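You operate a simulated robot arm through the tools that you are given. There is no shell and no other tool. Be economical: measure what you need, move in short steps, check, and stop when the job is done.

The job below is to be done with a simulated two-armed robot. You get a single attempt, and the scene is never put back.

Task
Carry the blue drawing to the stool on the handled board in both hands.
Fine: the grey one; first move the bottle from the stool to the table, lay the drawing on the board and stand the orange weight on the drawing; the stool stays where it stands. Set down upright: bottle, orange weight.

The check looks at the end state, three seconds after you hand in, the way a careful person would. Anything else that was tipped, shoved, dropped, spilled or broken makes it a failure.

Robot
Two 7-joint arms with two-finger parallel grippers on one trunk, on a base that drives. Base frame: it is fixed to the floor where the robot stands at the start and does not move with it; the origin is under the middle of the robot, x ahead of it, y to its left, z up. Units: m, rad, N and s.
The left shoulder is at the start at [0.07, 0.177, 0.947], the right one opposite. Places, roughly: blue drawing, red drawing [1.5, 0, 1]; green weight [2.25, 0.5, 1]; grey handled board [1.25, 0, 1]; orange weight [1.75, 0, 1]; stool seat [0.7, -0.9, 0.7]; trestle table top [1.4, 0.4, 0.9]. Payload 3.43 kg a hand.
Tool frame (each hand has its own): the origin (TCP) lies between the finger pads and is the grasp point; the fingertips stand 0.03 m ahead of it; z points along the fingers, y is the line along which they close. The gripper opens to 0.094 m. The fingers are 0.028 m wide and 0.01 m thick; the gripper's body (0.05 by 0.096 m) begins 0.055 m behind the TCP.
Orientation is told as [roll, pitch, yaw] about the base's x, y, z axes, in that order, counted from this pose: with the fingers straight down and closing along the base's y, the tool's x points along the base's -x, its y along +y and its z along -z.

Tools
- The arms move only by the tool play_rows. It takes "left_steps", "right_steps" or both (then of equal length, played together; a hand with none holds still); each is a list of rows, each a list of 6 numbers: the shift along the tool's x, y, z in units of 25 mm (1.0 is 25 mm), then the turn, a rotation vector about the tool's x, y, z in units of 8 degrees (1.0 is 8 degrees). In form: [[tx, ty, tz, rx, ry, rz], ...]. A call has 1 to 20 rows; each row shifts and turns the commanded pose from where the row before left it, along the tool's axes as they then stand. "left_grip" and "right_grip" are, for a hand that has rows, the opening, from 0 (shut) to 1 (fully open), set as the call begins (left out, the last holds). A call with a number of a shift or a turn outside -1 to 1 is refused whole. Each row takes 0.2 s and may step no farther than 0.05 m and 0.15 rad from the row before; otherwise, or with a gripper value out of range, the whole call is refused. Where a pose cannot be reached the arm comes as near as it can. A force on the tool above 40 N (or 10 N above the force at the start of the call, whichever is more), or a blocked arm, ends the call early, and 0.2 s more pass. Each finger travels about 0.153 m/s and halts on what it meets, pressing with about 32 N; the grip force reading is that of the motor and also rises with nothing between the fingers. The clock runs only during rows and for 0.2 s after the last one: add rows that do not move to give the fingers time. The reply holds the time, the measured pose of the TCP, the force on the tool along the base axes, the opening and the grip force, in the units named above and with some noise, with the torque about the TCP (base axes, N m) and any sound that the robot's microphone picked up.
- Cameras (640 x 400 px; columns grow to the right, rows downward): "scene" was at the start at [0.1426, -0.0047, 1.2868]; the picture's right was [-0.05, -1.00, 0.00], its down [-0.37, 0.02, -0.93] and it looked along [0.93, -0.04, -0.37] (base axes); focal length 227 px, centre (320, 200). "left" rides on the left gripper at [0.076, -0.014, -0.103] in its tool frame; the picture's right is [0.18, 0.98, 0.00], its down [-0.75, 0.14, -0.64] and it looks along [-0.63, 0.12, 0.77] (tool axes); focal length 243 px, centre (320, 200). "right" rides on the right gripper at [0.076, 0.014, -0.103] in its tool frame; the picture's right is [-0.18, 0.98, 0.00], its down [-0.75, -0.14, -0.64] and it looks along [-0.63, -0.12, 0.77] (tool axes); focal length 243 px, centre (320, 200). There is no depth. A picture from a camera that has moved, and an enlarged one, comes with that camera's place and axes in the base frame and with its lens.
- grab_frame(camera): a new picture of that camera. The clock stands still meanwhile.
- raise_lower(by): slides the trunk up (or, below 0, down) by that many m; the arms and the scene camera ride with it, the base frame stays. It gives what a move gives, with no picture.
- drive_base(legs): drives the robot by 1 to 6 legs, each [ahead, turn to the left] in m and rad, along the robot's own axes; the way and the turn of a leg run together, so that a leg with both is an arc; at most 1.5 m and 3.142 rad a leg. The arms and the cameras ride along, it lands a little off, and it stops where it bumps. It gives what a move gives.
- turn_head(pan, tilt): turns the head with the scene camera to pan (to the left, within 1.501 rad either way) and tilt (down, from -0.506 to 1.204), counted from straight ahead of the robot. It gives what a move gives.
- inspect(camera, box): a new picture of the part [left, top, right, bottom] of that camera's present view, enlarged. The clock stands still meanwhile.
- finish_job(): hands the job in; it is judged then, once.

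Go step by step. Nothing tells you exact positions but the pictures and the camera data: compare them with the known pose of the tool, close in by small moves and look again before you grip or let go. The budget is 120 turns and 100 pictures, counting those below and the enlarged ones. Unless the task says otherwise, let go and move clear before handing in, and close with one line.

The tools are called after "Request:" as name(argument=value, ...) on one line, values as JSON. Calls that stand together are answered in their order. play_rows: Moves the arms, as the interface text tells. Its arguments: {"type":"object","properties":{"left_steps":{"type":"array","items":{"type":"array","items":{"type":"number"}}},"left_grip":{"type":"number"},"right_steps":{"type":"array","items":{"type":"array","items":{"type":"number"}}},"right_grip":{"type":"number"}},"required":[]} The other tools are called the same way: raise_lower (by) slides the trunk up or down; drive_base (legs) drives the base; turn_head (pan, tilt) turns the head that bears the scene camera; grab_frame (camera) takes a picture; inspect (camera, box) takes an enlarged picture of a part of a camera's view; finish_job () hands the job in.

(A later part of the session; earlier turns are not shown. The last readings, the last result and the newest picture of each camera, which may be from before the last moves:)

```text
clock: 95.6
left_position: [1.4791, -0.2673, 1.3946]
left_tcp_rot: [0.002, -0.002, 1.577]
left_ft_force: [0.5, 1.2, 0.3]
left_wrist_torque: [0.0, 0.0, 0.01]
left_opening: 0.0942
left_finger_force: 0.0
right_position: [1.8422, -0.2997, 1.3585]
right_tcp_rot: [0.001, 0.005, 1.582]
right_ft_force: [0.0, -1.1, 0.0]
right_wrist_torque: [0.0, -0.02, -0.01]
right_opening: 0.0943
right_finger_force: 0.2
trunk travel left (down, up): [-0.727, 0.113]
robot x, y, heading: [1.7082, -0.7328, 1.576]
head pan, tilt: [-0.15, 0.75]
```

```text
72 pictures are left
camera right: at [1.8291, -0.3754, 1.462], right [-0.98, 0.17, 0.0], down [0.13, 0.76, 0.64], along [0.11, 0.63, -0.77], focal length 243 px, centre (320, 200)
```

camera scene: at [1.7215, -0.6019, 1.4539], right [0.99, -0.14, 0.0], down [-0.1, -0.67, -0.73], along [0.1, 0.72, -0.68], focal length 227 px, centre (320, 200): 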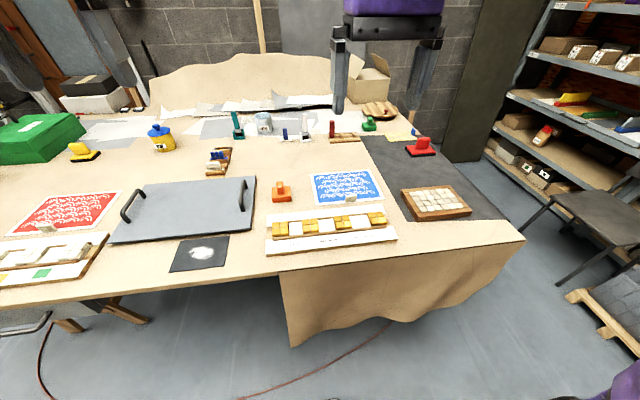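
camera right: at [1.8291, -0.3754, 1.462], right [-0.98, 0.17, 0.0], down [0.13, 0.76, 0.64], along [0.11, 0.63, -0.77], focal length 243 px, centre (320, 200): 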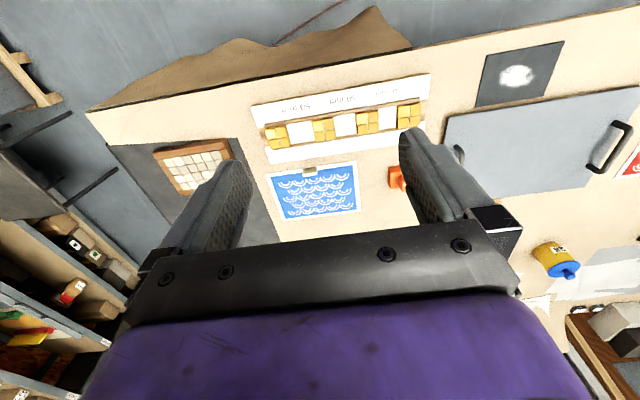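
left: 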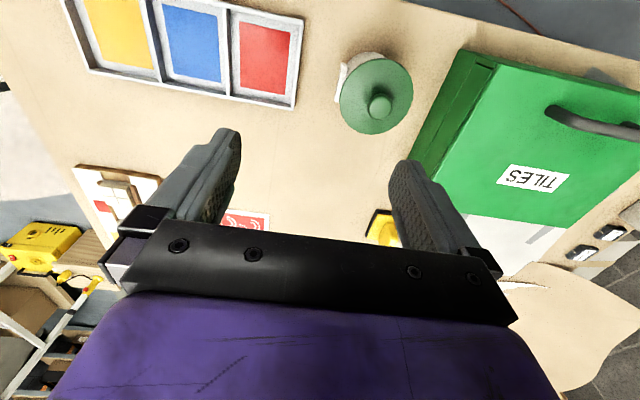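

Request:
inspect(camera="scene", box=[250, 160, 410, 260])

Request:
inspect(camera="right", box=[240, 140, 400, 240])

```text
4.00 times, centred on (330, 210) of scene
camera zoom: at [1.7215, -0.6019, 1.4539], right [0.99, -0.14, 0.0], down [-0.1, -0.67, -0.73], along [0.1, 0.72, -0.68], focal length 906 px, centre (280, 160)
```

zoom: 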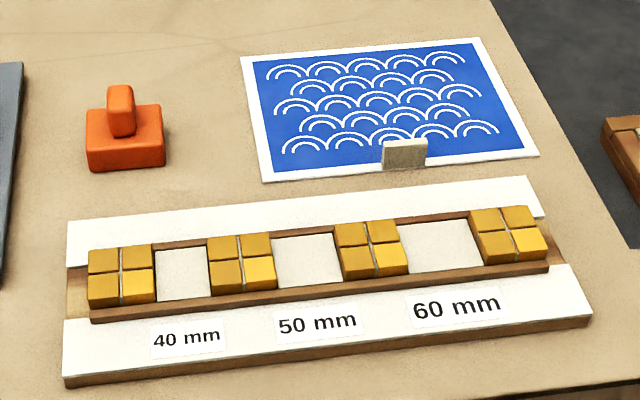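

```text
4.00 times, centred on (320, 190) of right
camera zoom: at [1.8291, -0.3754, 1.462], right [-0.98, 0.17, 0.0], down [0.13, 0.76, 0.64], along [0.11, 0.63, -0.77], focal length 970 px, centre (320, 240)
```

zoom: 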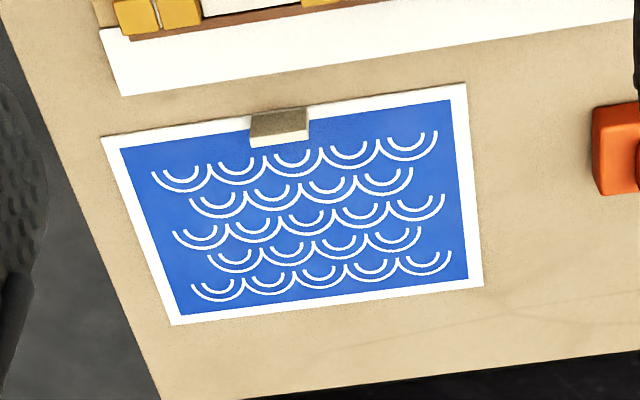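

The tab is a small block about 42 mm wide, ~10 mm thick, top at z≈0.925, at (1.913, −0.035). I'll turn the right hand 90° so it closes across the thin side, and set a partial opening to stay clear of the tile board.

Request:
play_rows(right_steps=[[0, 0, 0, 0, 0, 1], [0, 0, 0, 0, 0, 1], [0, 0, 0, 0, 0, 1], [0, 0, 0, 0, 0, 1], [0, 0, 0, 0, 0, 1], [0, 0, 0, 0, 0, 1], [0, 0, 0, 0, 0, 1], [0, 0, 0, 0, 0, 1], [0, 0, 0, 0, 0, 1], [0, 0, 0, 0, 0, 1], [0, 0, 0, 0, 0, 1], [0, 0, 0, 0, 0, 0.3]], right_grip=0.45)

Request:
drive_base(legs=[[0.05, 0]])

Request:
grab_frame(camera="right")

```text
clock: 98.2
left_position: [1.4787, -0.2678, 1.3929]
left_tcp_rot: [0.002, -0.001, 1.578]
left_ft_force: [0.8, -0.2, -0.2]
left_wrist_torque: [-0.02, -0.02, -0.01]
left_opening: 0.094
left_finger_force: 0.1
right_position: [1.8411, -0.2996, 1.3574]
right_tcp_rot: [-0.003, 0.002, 0.002]
right_ft_force: [-1.1, 0.2, -0.4]
right_wrist_torque: [0.01, 0.03, 0.02]
right_opening: 0.0423
right_finger_force: 0.1
trunk travel left (down, up): [-0.727, 0.113]
robot x, y, heading: [1.7134, -0.7333, 1.581]
head pan, tilt: [-0.15, 0.75]
```

```text
clock: 99.2
left_position: [1.4787, -0.2317, 1.3986]
left_tcp_rot: [0.001, -0.013, 1.579]
left_ft_force: [0.1, -1.7, 0.3]
left_wrist_torque: [0.12, -0.02, 0.0]
left_opening: 0.0939
left_finger_force: 0.2
right_position: [1.8409, -0.2627, 1.3637]
right_tcp_rot: [0.007, 0.001, 0.003]
right_ft_force: [-0.7, -0.3, 0.9]
right_wrist_torque: [0.09, 0.0, 0.0]
right_opening: 0.0423
right_finger_force: 0.1
trunk travel left (down, up): [-0.727, 0.113]
robot x, y, heading: [1.7112, -0.6856, 1.572]
head pan, tilt: [-0.15, 0.75]
```

```text
69 pictures are left
camera right: at [1.766, -0.2492, 1.4669], right [0.18, 0.98, 0.01], down [0.76, -0.14, 0.64], along [0.63, -0.11, -0.77], focal length 243 px, centre (320, 200)
```

right: 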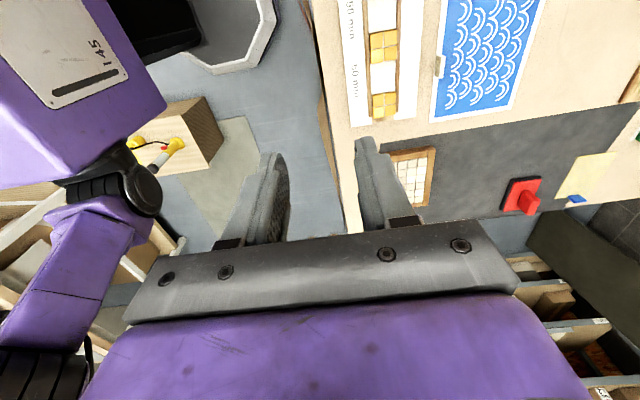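

The reading after the drive showed a small sway; I check whether the base is bearing against something.

Request:
play_rows(right_steps=[[0, 0, 0, 0, 0, 0], [0, 0, 0, 0, 0, 0]])

Request:
turn_head(pan=0, tilt=1.2)

Request:
grab_frame(camera="scene")

```text
clock: 99.8
left_position: [1.4784, -0.2239, 1.3963]
left_tcp_rot: [0.003, -0.007, 1.579]
left_ft_force: [-1.3, -0.4, 0.0]
left_wrist_torque: [-0.01, 0.01, -0.01]
left_opening: 0.094
left_finger_force: 0.1
right_position: [1.842, -0.2562, 1.3601]
right_tcp_rot: [0.001, 0.001, 0.005]
right_ft_force: [-0.2, 0.5, 0.2]
right_wrist_torque: [0.06, -0.01, 0.03]
right_opening: 0.0424
right_finger_force: 0.1
trunk travel left (down, up): [-0.727, 0.113]
robot x, y, heading: [1.7107, -0.6874, 1.577]
head pan, tilt: [-0.15, 0.75]
```

```text
clock: 100.7
left_position: [1.4786, -0.2196, 1.3935]
left_tcp_rot: [-0.001, -0.002, 1.577]
left_ft_force: [-1.1, -0.8, -0.4]
left_wrist_torque: [-0.01, -0.01, 0.01]
left_opening: 0.094
left_finger_force: 0.0
right_position: [1.8425, -0.2499, 1.3582]
right_tcp_rot: [-0.004, 0.0, 0.004]
right_ft_force: [-0.1, -0.4, -0.9]
right_wrist_torque: [-0.01, -0.01, 0.0]
right_opening: 0.0422
right_finger_force: 0.1
trunk travel left (down, up): [-0.727, 0.113]
robot x, y, heading: [1.7125, -0.6864, 1.583]
head pan, tilt: [0.0, 1.201]
```

```text
68 pictures are left
camera scene: at [1.7089, -0.5779, 1.4221], right [1.0, 0.01, 0.0], down [0.01, -0.93, -0.36], along [0.0, 0.36, -0.93], focal length 227 px, centre (320, 200)
```

scene: 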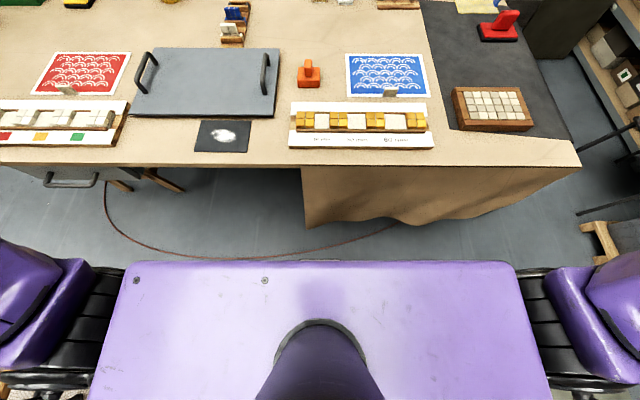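

It was only sway; the base front is within ~0.25 m of its centre so there's room. I drive 5 cm nearer and bring the right hand above the tab.

Request:
drive_base(legs=[[0.05, 0]])

Request:
play_rows(right_steps=[[-0.215, 0.508, 0.948, 0, 0, 0], [-0.215, 0.508, 0.948, 0, 0, 0], [-0.215, 0.508, 0.948, 0, 0, 0], [-0.215, 0.508, 0.948, 0, 0, 0], [-0.215, 0.508, 0.948, 0, 0, 0], [-0.215, 0.508, 0.948, 0, 0, 0], [-0.215, 0.508, 0.948, 0, 0, 0], [-0.215, 0.508, 0.948, 0, 0, 0], [-0.215, 0.508, 0.948, 0, 0, 0], [-0.215, 0.508, 0.948, 0, 0, 0], [-0.215, 0.508, 0.948, 0, 0, 0], [-0.215, 0.508, 0.948, 0, 0, 0], [-0.215, 0.508, 0.948, 0, 0, 0]])

Request:
grab_frame(camera="right")

Request:
turn_head(pan=-0.4, tilt=0.9)

Request:
grab_frame(camera="scene")

```text
clock: 101.6
left_position: [1.4794, -0.1829, 1.4008]
left_tcp_rot: [0.001, -0.014, 1.577]
left_ft_force: [-0.9, -1.7, 0.3]
left_wrist_torque: [0.16, 0.03, 0.02]
left_opening: 0.0942
left_finger_force: 0.1
right_position: [1.8403, -0.2147, 1.365]
right_tcp_rot: [0.009, 0.003, 0.005]
right_ft_force: [-1.0, -1.0, 0.1]
right_wrist_torque: [0.1, 0.03, -0.04]
right_opening: 0.0424
right_finger_force: 0.0
trunk travel left (down, up): [-0.727, 0.113]
robot x, y, heading: [1.7075, -0.6352, 1.574]
head pan, tilt: [0.0, 1.201]
```

```text
clock: 104.4
left_position: [1.4783, -0.169, 1.3935]
left_tcp_rot: [0.001, -0.003, 1.578]
left_ft_force: [0.6, -0.7, 0.2]
left_wrist_torque: [-0.03, -0.01, -0.01]
left_opening: 0.0937
left_finger_force: 0.1
right_position: [1.9094, -0.0353, 1.0503]
right_tcp_rot: [0.0, 0.003, 0.004]
right_ft_force: [0.3, 0.8, -0.8]
right_wrist_torque: [-0.02, 0.02, 0.02]
right_opening: 0.0425
right_finger_force: 0.0
trunk travel left (down, up): [-0.727, 0.113]
robot x, y, heading: [1.7092, -0.6339, 1.574]
head pan, tilt: [0.0, 1.201]
```

```text
67 pictures are left
camera right: at [1.8339, -0.0213, 1.1538], right [0.18, 0.98, 0.0], down [0.76, -0.14, 0.64], along [0.63, -0.12, -0.77], focal length 243 px, centre (320, 200)
```

right: 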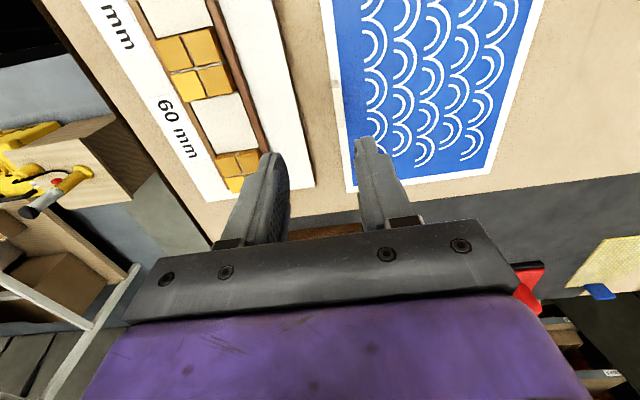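

```text
clock: 105.2
left_position: [1.4776, -0.1694, 1.395]
left_tcp_rot: [-0.001, -0.004, 1.578]
left_ft_force: [0.7, -0.6, -0.2]
left_wrist_torque: [-0.04, 0.0, 0.01]
left_opening: 0.0943
left_finger_force: 0.0
right_position: [1.909, -0.0364, 1.052]
right_tcp_rot: [0.0, 0.004, 0.005]
right_ft_force: [-0.9, 0.3, 0.4]
right_wrist_torque: [0.01, 0.01, -0.02]
right_opening: 0.0423
right_finger_force: 0.1
trunk travel left (down, up): [-0.727, 0.113]
robot x, y, heading: [1.7064, -0.6335, 1.58]
head pan, tilt: [-0.4, 0.901]
```

```text
66 pictures are left
camera scene: at [1.7376, -0.5159, 1.442], right [0.92, -0.38, 0.0], down [-0.3, -0.72, -0.62], along [0.24, 0.57, -0.78], focal length 227 px, centre (320, 200)
```

scene: 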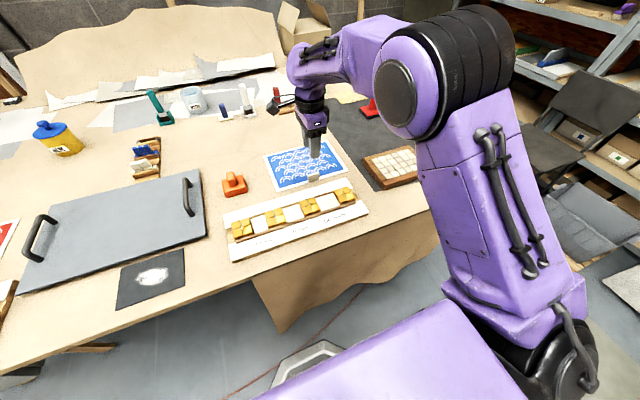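

Request:
inspect(camera="right", box=[260, 40, 420, 140])

Request:
inspect(camera="scene", box=[260, 120, 380, 195])

```text
4.00 times, centred on (340, 90) of right
camera zoom: at [1.8334, -0.0228, 1.1552], right [0.18, 0.98, 0.0], down [0.76, -0.14, 0.64], along [0.63, -0.12, -0.77], focal length 970 px, centre (240, 640)
```

zoom: 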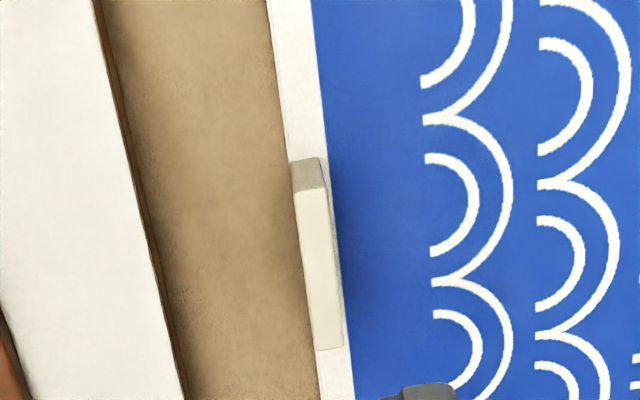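

```text
5.33 times, centred on (320, 158) of scene
camera zoom: at [1.7376, -0.5159, 1.442], right [0.92, -0.38, 0.0], down [-0.3, -0.72, -0.62], along [0.24, 0.57, -0.78], focal length 1208 px, centre (320, 427)
```

zoom: 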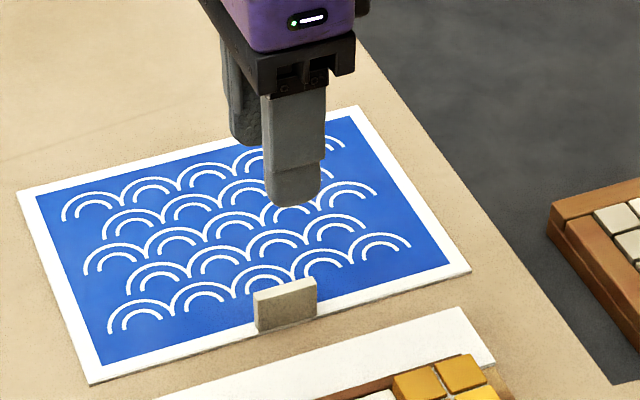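

Both views agree with the tab top at about (1.920, −0.020, 0.91). I shift the hand and descend to just above the tab, then check.

Request:
play_rows(right_steps=[[-0.44, 0.64, 0, 0, 0, 0], [0, 0, 0.9, 0, 0, 0], [0, 0, 0.9, 0, 0, 0], [0, 0, 0.9, 0, 0, 0], [0, 0, 0.9, 0, 0, 0]])

Request:
grab_frame(camera="right")

Request:
inspect(camera="scene", box=[260, 120, 380, 195])

```text
clock: 106.5
left_position: [1.479, -0.168, 1.3948]
left_tcp_rot: [0.0, -0.003, 1.576]
left_ft_force: [0.4, 0.4, 0.1]
left_wrist_torque: [0.02, 0.01, 0.03]
left_opening: 0.094
left_finger_force: 0.2
right_position: [1.9195, -0.0206, 0.961]
right_tcp_rot: [-0.002, 0.003, 0.004]
right_ft_force: [-0.1, -0.1, -0.5]
right_wrist_torque: [-0.01, -0.04, 0.03]
right_opening: 0.0423
right_finger_force: 0.0
trunk travel left (down, up): [-0.727, 0.113]
robot x, y, heading: [1.7067, -0.6316, 1.578]
head pan, tilt: [-0.4, 0.901]
```

```text
63 pictures are left
camera right: at [1.8448, -0.0066, 1.0647], right [0.18, 0.98, 0.0], down [0.76, -0.14, 0.64], along [0.63, -0.12, -0.77], focal length 243 px, centre (320, 200)
```

right: 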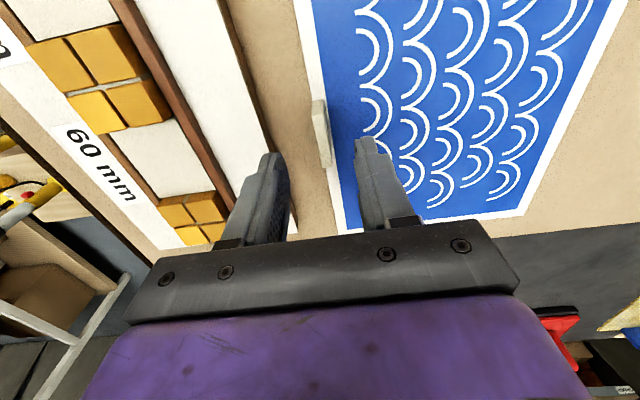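

```text
5.33 times, centred on (320, 158) of scene
camera zoom: at [1.7378, -0.5149, 1.442], right [0.92, -0.38, 0.0], down [-0.3, -0.72, -0.62], along [0.24, 0.57, -0.78], focal length 1208 px, centre (320, 427)
```

zoom: 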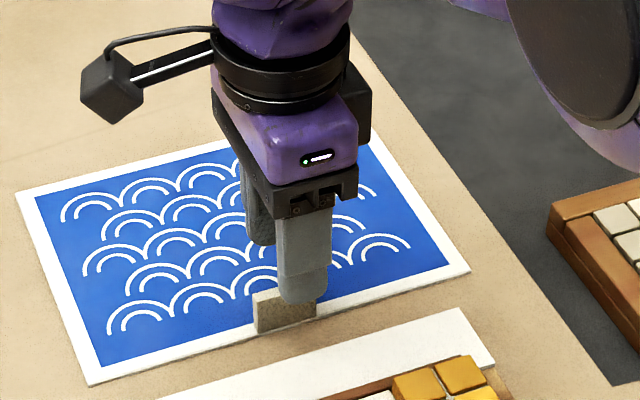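

Tab is centred between the fingers. I narrow the opening slightly, descend to TCP z≈0.926 and check.

Request:
play_rows(right_steps=[[0.2, 0.06, 0, 0, 0, 0], [0, 0, 0.5, 0, 0, 0], [0, 0, 0.5, 0, 0, 0], [0, 0, 0.4, 0, 0, 0]], right_grip=0.34)

Request:
inspect(camera="right", box=[220, 80, 420, 205])

Request:
inspect(camera="scene", box=[280, 140, 360, 190])

```text
clock: 107.5
left_position: [1.478, -0.1695, 1.3958]
left_tcp_rot: [0.0, -0.003, 1.578]
left_ft_force: [-1.1, 0.3, 0.7]
left_wrist_torque: [0.0, 0.01, -0.02]
left_opening: 0.094
left_finger_force: 0.1
right_position: [1.9154, -0.0193, 0.9262]
right_tcp_rot: [-0.004, 0.001, 0.005]
right_ft_force: [0.9, -0.5, 0.4]
right_wrist_torque: [0.04, 0.0, -0.01]
right_opening: 0.0319
right_finger_force: 0.0
trunk travel left (down, up): [-0.727, 0.113]
robot x, y, heading: [1.7113, -0.6364, 1.578]
head pan, tilt: [-0.4, 0.901]
```

```text
3.20 times, centred on (320, 142) of right
camera zoom: at [1.8399, -0.0047, 1.0299], right [0.18, 0.98, 0.0], down [0.76, -0.14, 0.64], along [0.63, -0.12, -0.77], focal length 776 px, centre (320, 384)
```

zoom: 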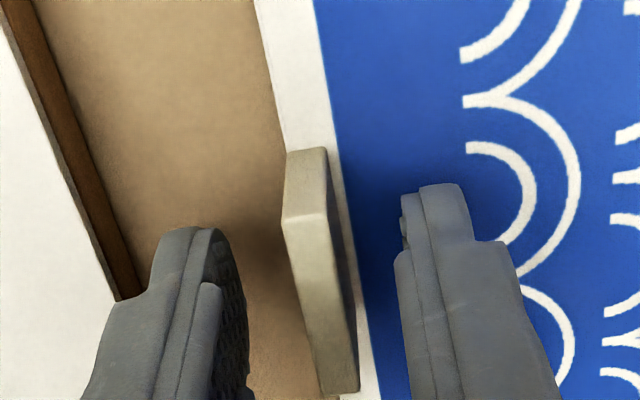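

```text
8.00 times, centred on (320, 165) of scene
camera zoom: at [1.7378, -0.5152, 1.442], right [0.92, -0.38, 0.0], down [-0.3, -0.72, -0.62], along [0.24, 0.57, -0.78], focal length 1813 px, centre (320, 480)
```

zoom: 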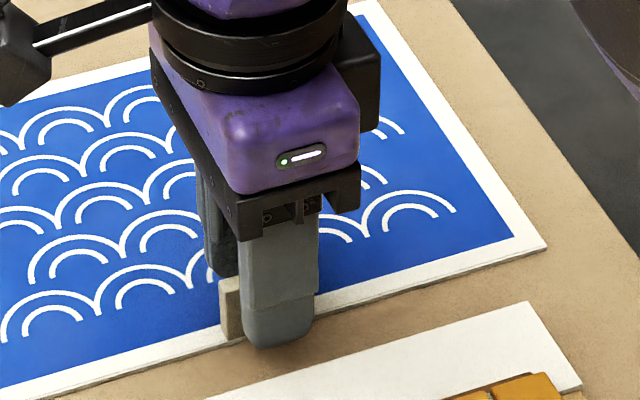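

Fingers straddle the tab with the tips near sheet level. I go 3 mm lower, close, and lift a little to check.

Request:
play_rows(right_steps=[[0, 0, 0.12, 0, 0, 0], [0, 0, 0, 0, 0, 0], [0, 0, 0, 0, 0, 0]])

Request:
play_rows(right_steps=[[0, 0, 0, 0, 0, 0], [0, 0, 0, 0, 0, 0], [0, 0, 0, 0, 0, 0]], right_grip=0)

Request:
play_rows(right_steps=[[0, 0, -0.3, 0, 0, 0], [0, 0, -0.5, 0, 0, 0], [0, 0, -0.5, 0, 0, 0], [0, 0, -0.5, 0, 0, 0]])

Request:
grab_frame(camera="scene")

```text
clock: 108.2
left_position: [1.4779, -0.1703, 1.396]
left_tcp_rot: [0.001, -0.006, 1.577]
left_ft_force: [0.5, 0.4, 0.9]
left_wrist_torque: [-0.01, -0.03, -0.02]
left_opening: 0.0939
left_finger_force: 0.0
right_position: [1.9154, -0.0203, 0.9232]
right_tcp_rot: [0.001, 0.002, 0.004]
right_ft_force: [0.9, 0.0, 1.3]
right_wrist_torque: [-0.04, -0.02, -0.02]
right_opening: 0.0319
right_finger_force: 0.0
trunk travel left (down, up): [-0.727, 0.113]
robot x, y, heading: [1.7108, -0.638, 1.575]
head pan, tilt: [-0.4, 0.901]
```

```text
clock: 109.0
left_position: [1.4785, -0.1697, 1.3954]
left_tcp_rot: [-0.001, -0.005, 1.577]
left_ft_force: [-0.7, -0.1, -1.0]
left_wrist_torque: [0.03, -0.01, 0.02]
left_opening: 0.094
left_finger_force: 0.1
right_position: [1.9159, -0.0193, 0.9232]
right_tcp_rot: [-0.003, 0.003, 0.005]
right_ft_force: [0.4, -0.5, -1.0]
right_wrist_torque: [0.0, -0.08, -0.05]
right_opening: 0.0072
right_finger_force: 31.7
trunk travel left (down, up): [-0.727, 0.113]
robot x, y, heading: [1.7076, -0.6355, 1.578]
head pan, tilt: [-0.4, 0.901]
```

```text
clock: 110.0
left_position: [1.4784, -0.1701, 1.395]
left_tcp_rot: [-0.001, -0.007, 1.577]
left_ft_force: [0.3, 0.2, -0.5]
left_wrist_torque: [-0.01, -0.01, -0.01]
left_opening: 0.094
left_finger_force: 0.0
right_position: [1.9163, -0.0195, 0.9684]
right_tcp_rot: [0.002, 0.004, 0.003]
right_ft_force: [-0.5, 0.4, -0.7]
right_wrist_torque: [-0.05, 0.02, 0.0]
right_opening: 0.0072
right_finger_force: 32.0
trunk travel left (down, up): [-0.727, 0.113]
robot x, y, heading: [1.7063, -0.6322, 1.576]
head pan, tilt: [-0.4, 0.901]
```

```text
59 pictures are left
camera scene: at [1.7377, -0.5158, 1.442], right [0.92, -0.38, 0.0], down [-0.3, -0.72, -0.62], along [0.24, 0.57, -0.78], focal length 227 px, centre (320, 200)
```

scene: 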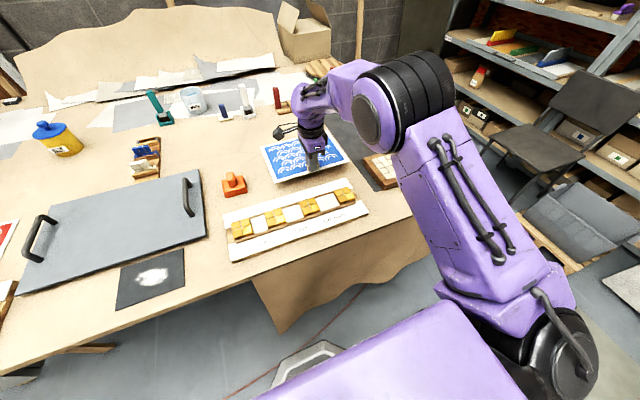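

The drawing is held rigidly by its tab. I raise it high and draw it in, then drive left along the table to face the board.

Request:
play_rows(right_steps=[[0, 0, -1, 0, 0, 0], [0, 0, -1, 0, 0, 0], [0, -0.4, -1, 0, 0, 0], [0, -0.8, -1, 0, 0, 0], [0, -0.8, -1, 0, 0, 0], [0, -0.8, -1, 0, 0, 0], [0, -0.8, -1, 0, 0, 0], [0, -0.8, -1, 0, 0, 0], [0, -0.8, -1, 0, 0, 0], [0, -0.8, -1, 0, 0, 0], [0, -0.8, -1, 0, 0, 0]])

Request:
drive_base(legs=[[-0.12, 0], [0, 1.567], [0.35, 0], [0, -1.571], [0.06, 0]])

Request:
turn_head(pan=0, tilt=0.9)

Request:
grab_frame(camera="scene")

```text
clock: 112.5
left_position: [1.4806, -0.17, 1.3957]
left_tcp_rot: [0.002, -0.004, 1.577]
left_ft_force: [0.0, 0.2, -0.9]
left_wrist_torque: [-0.03, 0.02, -0.03]
left_opening: 0.0941
left_finger_force: 0.2
right_position: [1.9269, -0.1644, 1.2476]
right_tcp_rot: [0.002, 0.026, 0.005]
right_ft_force: [0.0, -0.5, -0.6]
right_wrist_torque: [-0.06, 0.06, 0.04]
right_opening: 0.0071
right_finger_force: 31.8
right hand out of reach, approached as far as the arm can: row 10, 11
trunk travel left (down, up): [-0.727, 0.113]
robot x, y, heading: [1.706, -0.6304, 1.579]
head pan, tilt: [-0.4, 0.901]
```

```text
clock: 123.8
left_position: [1.1348, -0.2425, 1.4001]
left_tcp_rot: [0.0, -0.016, 1.568]
left_ft_force: [0.2, -1.7, -0.5]
left_wrist_torque: [0.09, 0.04, 0.0]
left_opening: 0.0943
left_finger_force: 0.0
right_position: [1.5835, -0.2381, 1.2513]
right_tcp_rot: [0.011, 0.023, -0.007]
right_ft_force: [-0.7, -1.9, 0.5]
right_wrist_torque: [0.01, -0.03, -0.02]
right_opening: 0.0072
right_finger_force: 31.9
trunk travel left (down, up): [-0.727, 0.113]
robot x, y, heading: [1.3601, -0.6997, 1.569]
head pan, tilt: [-0.4, 0.901]
```

```text
clock: 124.7
left_position: [1.1362, -0.2292, 1.3952]
left_tcp_rot: [0.0, -0.003, 1.567]
left_ft_force: [0.2, 0.7, -0.3]
left_wrist_torque: [-0.02, 0.0, 0.0]
left_opening: 0.094
left_finger_force: 0.1
right_position: [1.5835, -0.2245, 1.2462]
right_tcp_rot: [-0.002, 0.025, -0.009]
right_ft_force: [-0.5, 0.8, -0.4]
right_wrist_torque: [-0.05, 0.03, -0.01]
right_opening: 0.0072
right_finger_force: 31.9
trunk travel left (down, up): [-0.727, 0.113]
robot x, y, heading: [1.3617, -0.6976, 1.562]
head pan, tilt: [0.0, 0.901]
```

```text
58 pictures are left
camera scene: at [1.3622, -0.5701, 1.4417], right [1.0, 0.0, 0.0], down [0.0, -0.79, -0.62], along [0.0, 0.62, -0.79], focal length 227 px, centre (320, 200)
```

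scene: 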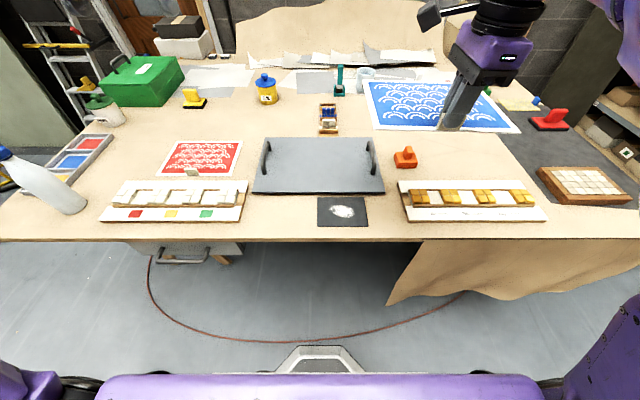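

The board's top spans x 1.155–1.55, y −0.118–0.159 (centre ≈1.354, 0.02). I carry the drawing over it, keeping height, and check the alignment.

Request:
play_rows(right_steps=[[0.83, 0.562, 0.436, 0, 0, 0], [0.83, 0.562, 0.436, 0, 0, 0], [0.83, 0.562, 0.436, 0, 0, 0], [0.83, 0.562, 0.436, 0, 0, 0], [0.83, 0.562, 0.436, 0, 0, 0], [0.83, 0.562, 0.436, 0, 0, 0], [0.83, 0.562, 0.436, 0, 0, 0], [0.83, 0.562, 0.436, 0, 0, 0], [0.83, 0.562, 0.436, 0, 0, 0], [0.83, 0.562, 0.436, 0, 0, 0], [0.83, 0.562, 0.436, 0, 0, 0]])

Request:
grab_frame(camera="scene")

```text
clock: 127.1
left_position: [1.1352, -0.2306, 1.3945]
left_tcp_rot: [-0.002, -0.004, 1.569]
left_ft_force: [0.0, 0.6, 0.4]
left_wrist_torque: [-0.01, 0.0, -0.01]
left_opening: 0.0936
left_finger_force: 0.1
right_position: [1.365, -0.0761, 1.1334]
right_tcp_rot: [-0.002, 0.022, -0.011]
right_ft_force: [-0.5, -0.5, -1.3]
right_wrist_torque: [-0.06, -0.01, -0.01]
right_opening: 0.0071
right_finger_force: 31.8
right hand out of reach, approached as far as the arm can: row 11
trunk travel left (down, up): [-0.727, 0.113]
robot x, y, heading: [1.3656, -0.6982, 1.567]
head pan, tilt: [0.0, 0.901]
```

```text
57 pictures are left
camera scene: at [1.3619, -0.5714, 1.4419], right [1.0, 0.0, 0.0], down [0.0, -0.78, -0.62], along [0.0, 0.62, -0.78], focal length 227 px, centre (320, 200)
```

scene: 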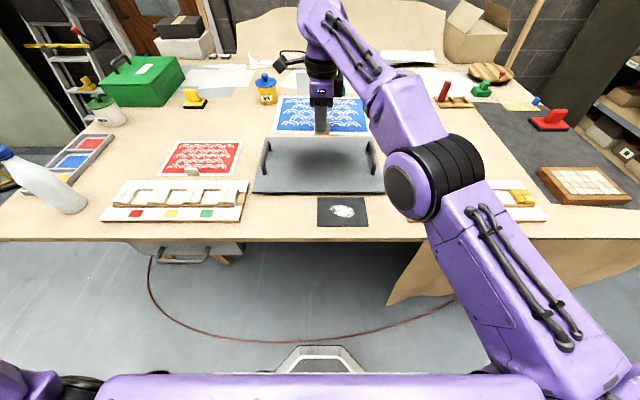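

At this height the arm is at its limit, so I drive 5 cm nearer, correct the small tilt, and lower to ~1.0.

Request:
drive_base(legs=[[0.05, 0]])

Request:
play_rows(right_steps=[[0.1, -0.4, 0.88, 0, -0.08, -0.04], [0.1, -0.4, 0.88, 0, -0.08, -0.04], [0.1, -0.4, 0.88, 0, 0, 0], [0.1, -0.4, 0.88, 0, 0, 0], [0, -0.2, 0.88, 0, 0, 0], [0, 0, 0, 0, 0, 0]])

Request:
grab_frame(camera="scene")

Request:
grab_frame(camera="right")

```text
clock: 128.0
left_position: [1.1341, -0.1985, 1.4029]
left_tcp_rot: [-0.004, -0.021, 1.569]
left_ft_force: [0.2, -2.0, 1.1]
left_wrist_torque: [0.12, 0.01, 0.01]
left_opening: 0.0939
left_finger_force: 0.0
right_position: [1.3631, -0.0387, 1.1442]
right_tcp_rot: [0.015, 0.022, -0.005]
right_ft_force: [-1.2, -0.9, 0.3]
right_wrist_torque: [0.06, 0.02, 0.04]
right_opening: 0.0071
right_finger_force: 31.3
trunk travel left (down, up): [-0.727, 0.113]
robot x, y, heading: [1.3617, -0.6476, 1.57]
head pan, tilt: [0.0, 0.901]
```

```text
clock: 129.6
left_position: [1.1339, -0.1841, 1.3977]
left_tcp_rot: [0.0, -0.011, 1.567]
left_ft_force: [0.1, 0.1, -0.6]
left_wrist_torque: [-0.02, 0.01, 0.03]
left_opening: 0.0939
left_finger_force: 0.1
right_position: [1.3684, -0.0707, 1.0066]
right_tcp_rot: [-0.048, 0.017, -0.033]
right_ft_force: [0.1, -0.5, 0.0]
right_wrist_torque: [-0.03, -0.01, 0.03]
right_opening: 0.0072
right_finger_force: 31.9
trunk travel left (down, up): [-0.727, 0.113]
robot x, y, heading: [1.3629, -0.6494, 1.571]
head pan, tilt: [0.0, 0.901]
stopped in row 6 (right hand): the arm was blocked; the commanded pose is now the measured one
```

```text
56 pictures are left
camera scene: at [1.362, -0.5228, 1.4419], right [1.0, 0.0, 0.0], down [0.0, -0.78, -0.62], along [0.0, 0.62, -0.78], focal length 227 px, centre (320, 200)
```

scene: 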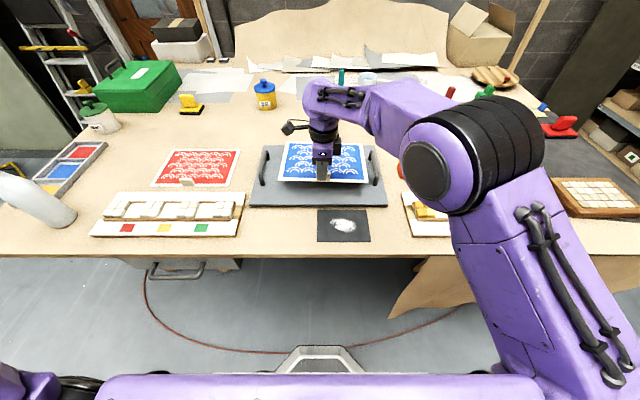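

```text
55 pictures are left
camera right: at [1.2949, -0.0487, 1.1099], right [0.22, 0.98, -0.05], down [0.76, -0.14, 0.63], along [0.61, -0.17, -0.77], focal length 243 px, centre (320, 200)
```

right: 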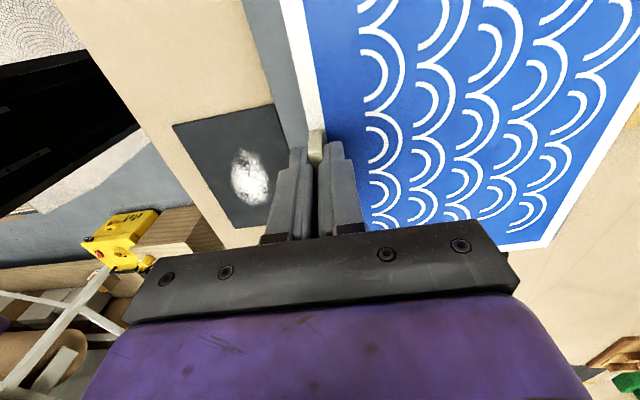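

The wrist ran into a joint limit with the hand so far across the chest. I'll lift it back, level it, and shift the robot ~0.16 m left so the hand works on its own side.

Request:
play_rows(right_steps=[[0, 0, -0.9, -0.17, -0.06, -0.12], [0, 0, -0.9, -0.17, -0.06, -0.12], [0, -0.5, -0.9, 0, 0, 0], [-0.5, -0.5, -0.9, 0, 0, 0], [-0.8, -0.5, -0.9, 0, 0, 0], [-0.8, -0.5, -0.5, 0, 0, 0], [-0.8, 0, 0, 0, 0, 0], [-0.8, 0, 0, 0, 0, 0], [-0.8, 0, 0, 0, 0, 0]])

Request:
drive_base(legs=[[-0.1, 0], [0, 1.571], [0.16, 0], [0, -1.571], [0.09, 0]])

Request:
grab_frame(camera="scene")

```text
clock: 131.6
left_position: [1.1364, -0.185, 1.3989]
left_tcp_rot: [0.0, -0.01, 1.568]
left_ft_force: [0.2, -1.0, 0.5]
left_wrist_torque: [-0.02, 0.05, -0.02]
left_opening: 0.0937
left_finger_force: 0.0
right_position: [1.4798, -0.1195, 1.1306]
right_tcp_rot: [0.002, -0.006, 0.01]
right_ft_force: [-0.1, -0.3, -0.5]
right_wrist_torque: [-0.03, 0.03, 0.01]
right_opening: 0.0071
right_finger_force: 32.1
trunk travel left (down, up): [-0.727, 0.113]
robot x, y, heading: [1.3608, -0.649, 1.571]
head pan, tilt: [0.0, 0.901]
```

```text
clock: 142.1
left_position: [0.9732, -0.2055, 1.4025]
left_tcp_rot: [0.001, -0.017, 1.57]
left_ft_force: [-0.7, -0.3, 0.6]
left_wrist_torque: [0.05, 0.04, 0.04]
left_opening: 0.0942
left_finger_force: 0.1
right_position: [1.3157, -0.1373, 1.1338]
right_tcp_rot: [0.01, -0.003, 0.01]
right_ft_force: [-0.3, -0.1, 0.2]
right_wrist_torque: [0.02, 0.01, -0.03]
right_opening: 0.0074
right_finger_force: 32.2
trunk travel left (down, up): [-0.727, 0.113]
robot x, y, heading: [1.2, -0.6591, 1.578]
head pan, tilt: [0.0, 0.901]
```

```text
54 pictures are left
camera scene: at [1.2013, -0.543, 1.4429], right [1.0, 0.0, 0.0], down [0.0, -0.78, -0.63], along [0.0, 0.63, -0.78], focal length 227 px, centre (320, 200)
```

scene: 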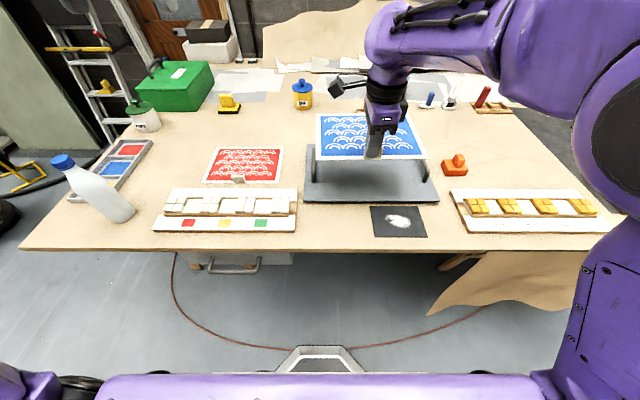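

Now the hand is on its own side. I lower the drawing to about 1.0 over the board centre and check.

Request:
play_rows(right_steps=[[-0.273, 0.35, 0.893, 0, 0, 0.07], [-0.273, 0.35, 0.893, 0, 0, 0], [-0.273, 0.35, 0.893, 0, 0, 0], [-0.273, 0.35, 0.893, 0, 0, 0], [-0.273, 0.35, 0.893, 0, 0, 0], [-0.273, 0.35, 0.893, 0, 0, 0], [0, 0, 0, 0, 0, 0]])

Request:
grab_frame(camera="scene")

Request:
grab_frame(camera="right")

```text
clock: 143.7
left_position: [0.9729, -0.1979, 1.3987]
left_tcp_rot: [-0.001, -0.012, 1.569]
left_ft_force: [-0.2, 0.4, 0.5]
left_wrist_torque: [0.02, 0.0, 0.0]
left_opening: 0.0941
left_finger_force: 0.0
right_position: [1.357, -0.0786, 0.9985]
right_tcp_rot: [0.003, -0.004, 0.002]
right_ft_force: [0.1, 0.3, -0.2]
right_wrist_torque: [-0.06, -0.03, -0.04]
right_opening: 0.0069
right_finger_force: 31.7
trunk travel left (down, up): [-0.727, 0.113]
robot x, y, heading: [1.2002, -0.6583, 1.574]
head pan, tilt: [0.0, 0.901]
```

```text
53 pictures are left
camera scene: at [1.201, -0.5354, 1.4421], right [1.0, 0.0, 0.0], down [0.0, -0.78, -0.62], along [0.0, 0.62, -0.78], focal length 227 px, centre (320, 200)
```

scene: 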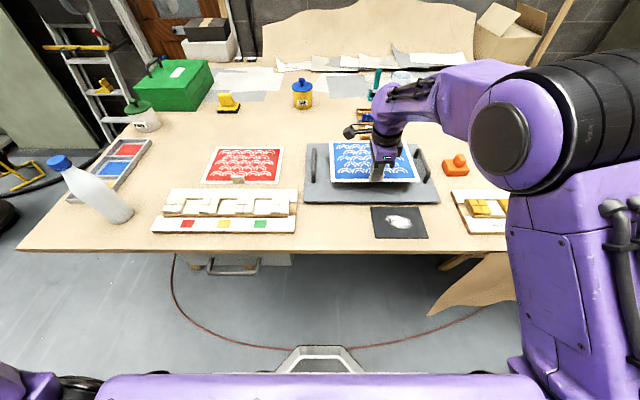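

```text
52 pictures are left
camera right: at [1.2813, -0.0645, 1.1019], right [0.18, 0.98, 0.0], down [0.75, -0.14, 0.64], along [0.63, -0.11, -0.76], focal length 243 px, centre (320, 200)
```

right: 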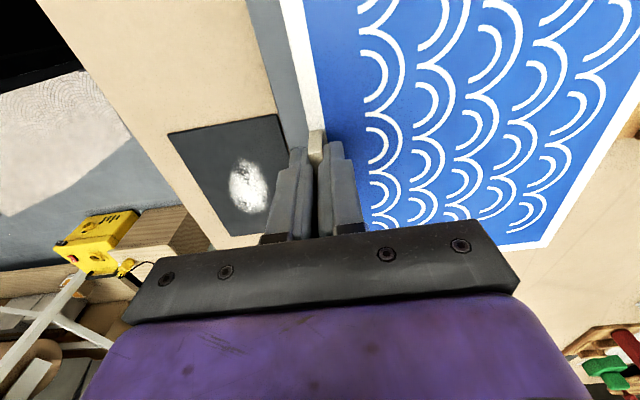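

Request:
inspect(camera="scene", box=[290, 125, 450, 225])

```text
4.00 times, centred on (370, 175) of scene
camera zoom: at [1.201, -0.5354, 1.4421], right [1.0, 0.0, 0.0], down [0.0, -0.78, -0.62], along [0.0, 0.62, -0.78], focal length 906 px, centre (120, 300)
```

zoom: 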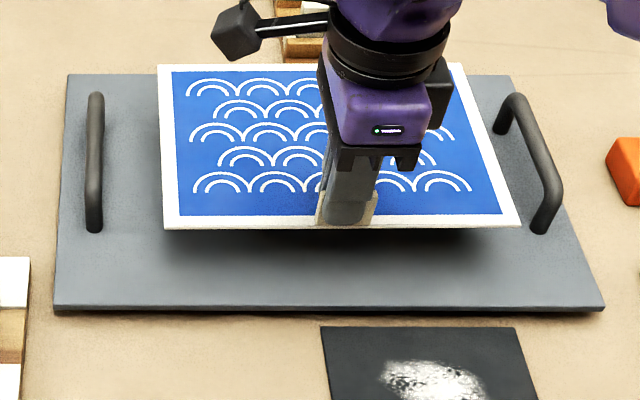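

Alignment is good (sheet x 1.23–1.49 between handles at 1.181 and 1.538). I nudge 1.4 cm inward and lower until contact.

Request:
play_rows(right_steps=[[0, 0.56, 0.4, 0, 0, 0], [0, 0, 0.5, 0, 0, 0], [0, 0, 0.5, 0, 0, 0], [0, 0, 0.4, 0, 0, 0]])

Request:
play_rows(right_steps=[[0, 0, 0.1, 0, 0, 0], [0, 0, 0.1, 0, 0, 0]])

Request:
inspect(camera="scene", box=[290, 125, 450, 225])

```text
clock: 144.7
left_position: [0.9746, -0.1957, 1.3981]
left_tcp_rot: [-0.001, -0.013, 1.569]
left_ft_force: [0.0, 0.4, -0.3]
left_wrist_torque: [-0.01, 0.01, -0.02]
left_opening: 0.0941
left_finger_force: 0.1
right_position: [1.3575, -0.0624, 0.9528]
right_tcp_rot: [0.001, -0.005, 0.001]
right_ft_force: [0.7, 0.2, -0.4]
right_wrist_torque: [-0.04, 0.0, 0.02]
right_opening: 0.0071
right_finger_force: 32.4
trunk travel left (down, up): [-0.727, 0.113]
robot x, y, heading: [1.201, -0.6604, 1.57]
head pan, tilt: [0.0, 0.901]
```

```text
clock: 145.3
left_position: [0.9728, -0.1967, 1.3993]
left_tcp_rot: [0.001, -0.012, 1.572]
left_ft_force: [-0.5, -1.1, -0.1]
left_wrist_torque: [-0.01, -0.01, -0.01]
left_opening: 0.0941
left_finger_force: 0.1
right_position: [1.3576, -0.0624, 0.9483]
right_tcp_rot: [0.004, -0.005, 0.002]
right_ft_force: [-0.2, 0.0, 0.2]
right_wrist_torque: [-0.03, 0.03, 0.02]
right_opening: 0.007
right_finger_force: 31.5
trunk travel left (down, up): [-0.727, 0.113]
robot x, y, heading: [1.2022, -0.6583, 1.569]
head pan, tilt: [0.0, 0.901]
```

```text
4.00 times, centred on (370, 175) of scene
camera zoom: at [1.2012, -0.5341, 1.4419], right [1.0, 0.0, 0.0], down [0.0, -0.78, -0.62], along [0.0, 0.62, -0.78], focal length 906 px, centre (120, 300)
```

zoom: 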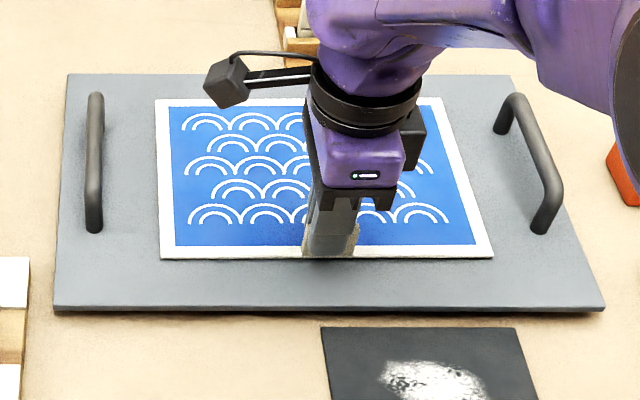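

Request:
play_rows(right_steps=[[0, 0, 0.1, 0, 0, 0], [0, 0, 0.1, 0, 0, 0]])

Request:
play_rows(right_steps=[[0, 0, 0.1, 0, 0, 0], [0, 0, 0, 0, 0, 0]])

Request:
inspect(camera="scene", box=[290, 125, 450, 225])

```text
clock: 145.9
left_position: [0.9743, -0.1987, 1.3993]
left_tcp_rot: [-0.001, -0.014, 1.568]
left_ft_force: [-0.3, 0.5, 0.3]
left_wrist_torque: [0.01, 0.0, 0.01]
left_opening: 0.0942
left_finger_force: 0.1
right_position: [1.3582, -0.0633, 0.9461]
right_tcp_rot: [0.008, -0.003, 0.001]
right_ft_force: [1.0, 0.5, 11.7]
right_wrist_torque: [-0.06, 0.97, -0.11]
right_opening: 0.0072
right_finger_force: 31.8
trunk travel left (down, up): [-0.727, 0.113]
robot x, y, heading: [1.2028, -0.662, 1.577]
head pan, tilt: [0.0, 0.901]
```

```text
clock: 146.5
left_position: [0.9732, -0.2025, 1.4001]
left_tcp_rot: [-0.001, -0.014, 1.573]
left_ft_force: [-0.5, 1.2, -0.4]
left_wrist_torque: [0.0, 0.02, 0.0]
left_opening: 0.094
left_finger_force: 0.0
right_position: [1.3569, -0.0646, 0.945]
right_tcp_rot: [0.012, -0.006, 0.002]
right_ft_force: [2.2, 6.2, 31.1]
right_wrist_torque: [0.11, 0.14, -0.11]
right_opening: 0.0072
right_finger_force: 32.2
trunk travel left (down, up): [-0.727, 0.113]
robot x, y, heading: [1.2012, -0.6592, 1.572]
head pan, tilt: [0.0, 0.901]
```

```text
4.00 times, centred on (370, 175) of scene
camera zoom: at [1.2003, -0.5384, 1.4427], right [1.0, 0.0, 0.0], down [0.0, -0.78, -0.62], along [0.0, 0.62, -0.78], focal length 906 px, centre (120, 300)
```

zoom: 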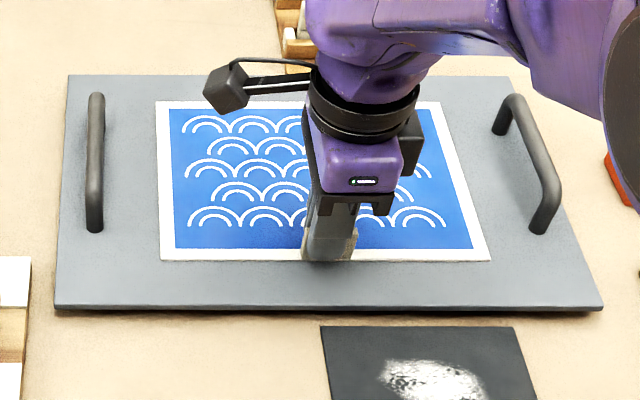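

The sheet is down on the board. I relax 3 mm, open modestly, and rise straight up.

Request:
play_rows(right_steps=[[0, 0, -0.16, 0, 0, 0], [0, 0, 0, 0, 0, 0]])

Request:
play_rows(right_steps=[[0, 0, 0, 0, 0, 0], [0, 0, 0, 0, 0, 0], [0, 0, 0, 0, 0, 0]], right_grip=0.34)

Request:
play_rows(right_steps=[[0, 0, -0.4, 0, 0, 0], [0, 0, -0.6, 0, 0, 0], [0, 0, -1, 0, 0, 0], [0, 0, -1, 0, 0, 0], [0, 0, -1, 0, 0, 0], [0, 0, -1, 0, 0, 0], [0, 0, -1, 0, 0, 0]])

Request:
grab_frame(camera="scene")

```text
clock: 147.1
left_position: [0.9726, -0.1982, 1.4]
left_tcp_rot: [-0.002, -0.011, 1.569]
left_ft_force: [0.7, 0.2, 0.1]
left_wrist_torque: [0.0, 0.01, 0.01]
left_opening: 0.0941
left_finger_force: 0.2
right_position: [1.3557, -0.065, 0.9456]
right_tcp_rot: [0.004, -0.004, 0.004]
right_ft_force: [2.0, 6.1, 17.3]
right_wrist_torque: [0.11, -0.25, -0.04]
right_opening: 0.007
right_finger_force: 32.2
trunk travel left (down, up): [-0.727, 0.113]
robot x, y, heading: [1.2038, -0.6598, 1.57]
head pan, tilt: [0.0, 0.901]
```

```text
clock: 147.9
left_position: [0.9738, -0.1963, 1.3985]
left_tcp_rot: [0.0, -0.013, 1.571]
left_ft_force: [0.2, 0.2, -0.4]
left_wrist_torque: [0.0, 0.0, 0.01]
left_opening: 0.0939
left_finger_force: 0.1
right_position: [1.3577, -0.0639, 0.944]
right_tcp_rot: [0.003, -0.005, 0.002]
right_ft_force: [-0.8, 0.1, 0.0]
right_wrist_torque: [0.02, -0.03, 0.02]
right_opening: 0.032
right_finger_force: 0.0
trunk travel left (down, up): [-0.727, 0.113]
robot x, y, heading: [1.2005, -0.6603, 1.575]
head pan, tilt: [0.0, 0.901]
```

```text
clock: 149.5
left_position: [0.973, -0.1986, 1.3988]
left_tcp_rot: [0.001, -0.011, 1.568]
left_ft_force: [0.8, -0.5, -0.1]
left_wrist_torque: [0.0, 0.0, -0.01]
left_opening: 0.0943
left_finger_force: 0.1
right_position: [1.3572, -0.0645, 1.0958]
right_tcp_rot: [0.004, -0.005, 0.001]
right_ft_force: [0.1, -0.1, -0.4]
right_wrist_torque: [-0.01, 0.0, -0.01]
right_opening: 0.0321
right_finger_force: 0.1
trunk travel left (down, up): [-0.727, 0.113]
robot x, y, heading: [1.2022, -0.6589, 1.571]
head pan, tilt: [0.0, 0.901]
```

```text
48 pictures are left
camera scene: at [1.2011, -0.535, 1.442], right [1.0, 0.0, 0.0], down [0.0, -0.78, -0.62], along [0.0, 0.62, -0.78], focal length 227 px, centre (320, 200)
```

scene: 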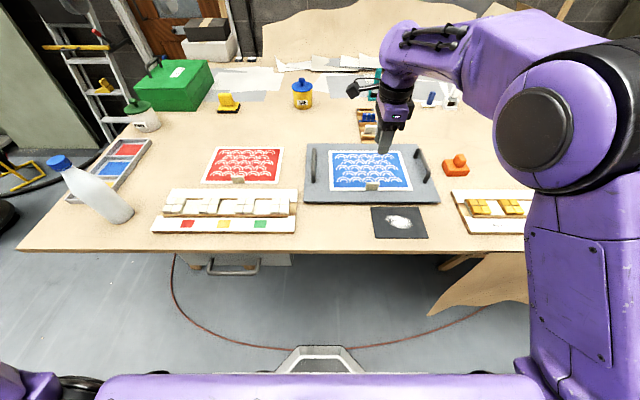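

The drawing lies on the board. Now I turn the right hand back to its default yaw, raise it, and shift the robot to x≈1.36, centred on the board, for the orange weight and then the handles.

Request:
play_rows(right_steps=[[0, 0, -0.5, 0, 0, -1], [0, 0, -0.5, 0, 0, -1], [0, 0, -0.5, 0, 0, -1], [0, 0, -0.5, 0, 0, -1], [0, 0, -0.5, 0, 0, -1], [0, 0, -0.5, 0, 0, -1], [0, 0, -0.4, 0, 0, -1], [0, 0, -0.4, 0, 0, -1], [0, 0, -0.4, 0, 0, -1], [0, 0, 0, 0, 0, -1], [0, 0, 0, 0, 0, -1], [0, 0, 0, 0, 0, -0.25], [1, 0, 0, 0, 0, 0], [1, 0, 0, 0, 0, 0], [1, 0, 0, 0, 0, 0]], right_grip=1)

Request:
drive_base(legs=[[-0.09, 0], [0, -1.571], [0.16, 0], [0, 1.571], [0.09, 0]])

Request:
turn_head(pan=0, tilt=0.9)

Request:
grab_frame(camera="scene")

Request:
grab_frame(camera="right")

```text
clock: 152.7
left_position: [0.973, -0.1989, 1.3995]
left_tcp_rot: [0.002, -0.013, 1.57]
left_ft_force: [0.0, 1.0, -0.2]
left_wrist_torque: [0.0, 0.0, 0.01]
left_opening: 0.0939
left_finger_force: 0.1
right_position: [1.3574, -0.1411, 1.2018]
right_tcp_rot: [-0.006, -0.008, 1.575]
right_ft_force: [0.5, 0.0, -0.2]
right_wrist_torque: [0.0, -0.02, -0.04]
right_opening: 0.094
right_finger_force: 0.1
trunk travel left (down, up): [-0.727, 0.113]
robot x, y, heading: [1.2008, -0.6598, 1.573]
head pan, tilt: [0.0, 0.901]
```

```text
clock: 163.2
left_position: [1.1232, -0.2057, 1.4007]
left_tcp_rot: [-0.002, -0.019, 1.587]
left_ft_force: [-0.7, -1.4, 0.5]
left_wrist_torque: [0.05, 0.01, 0.02]
left_opening: 0.0941
left_finger_force: 0.0
right_position: [1.5052, -0.1394, 1.2033]
right_tcp_rot: [-0.005, -0.009, 1.594]
right_ft_force: [0.4, -0.8, 0.7]
right_wrist_torque: [0.06, 0.01, -0.03]
right_opening: 0.094
right_finger_force: 0.0
trunk travel left (down, up): [-0.727, 0.113]
robot x, y, heading: [1.3579, -0.6589, 1.596]
head pan, tilt: [0.0, 0.901]
```

```text
clock: 163.8
left_position: [1.122, -0.2031, 1.3999]
left_tcp_rot: [-0.001, -0.014, 1.589]
left_ft_force: [0.9, 0.8, 0.2]
left_wrist_torque: [-0.01, -0.01, 0.01]
left_opening: 0.094
left_finger_force: 0.0
right_position: [1.5043, -0.1367, 1.2025]
right_tcp_rot: [-0.004, -0.006, 1.592]
right_ft_force: [-0.6, -0.4, 0.2]
right_wrist_torque: [0.01, 0.02, -0.02]
right_opening: 0.0938
right_finger_force: 0.0
trunk travel left (down, up): [-0.727, 0.113]
robot x, y, heading: [1.3631, -0.6605, 1.589]
head pan, tilt: [0.0, 0.901]
```

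```text
47 pictures are left
camera scene: at [1.3561, -0.5349, 1.4422], right [1.0, 0.02, 0.0], down [0.02, -0.78, -0.62], along [-0.01, 0.62, -0.78], focal length 227 px, centre (320, 200)
```

scene: 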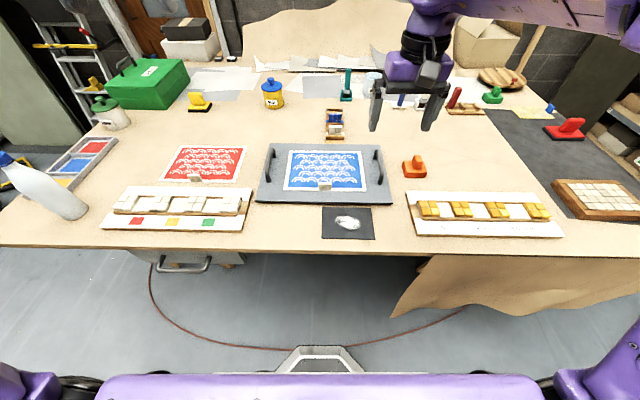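

```text
46 pictures are left
camera right: at [1.4917, -0.213, 1.3045], right [-0.99, 0.16, 0.0], down [0.12, 0.75, 0.65], along [0.11, 0.64, -0.76], focal length 243 px, centre (320, 200)
```

right: 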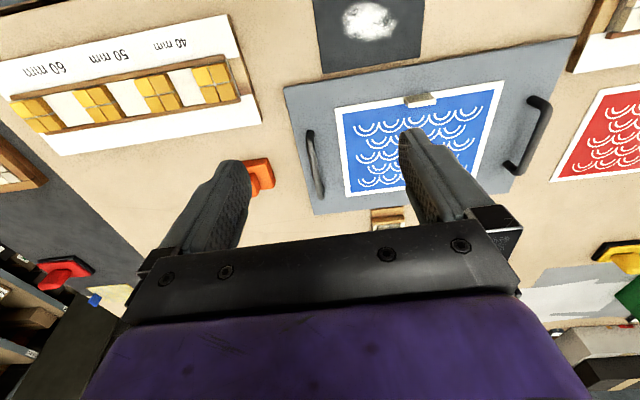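

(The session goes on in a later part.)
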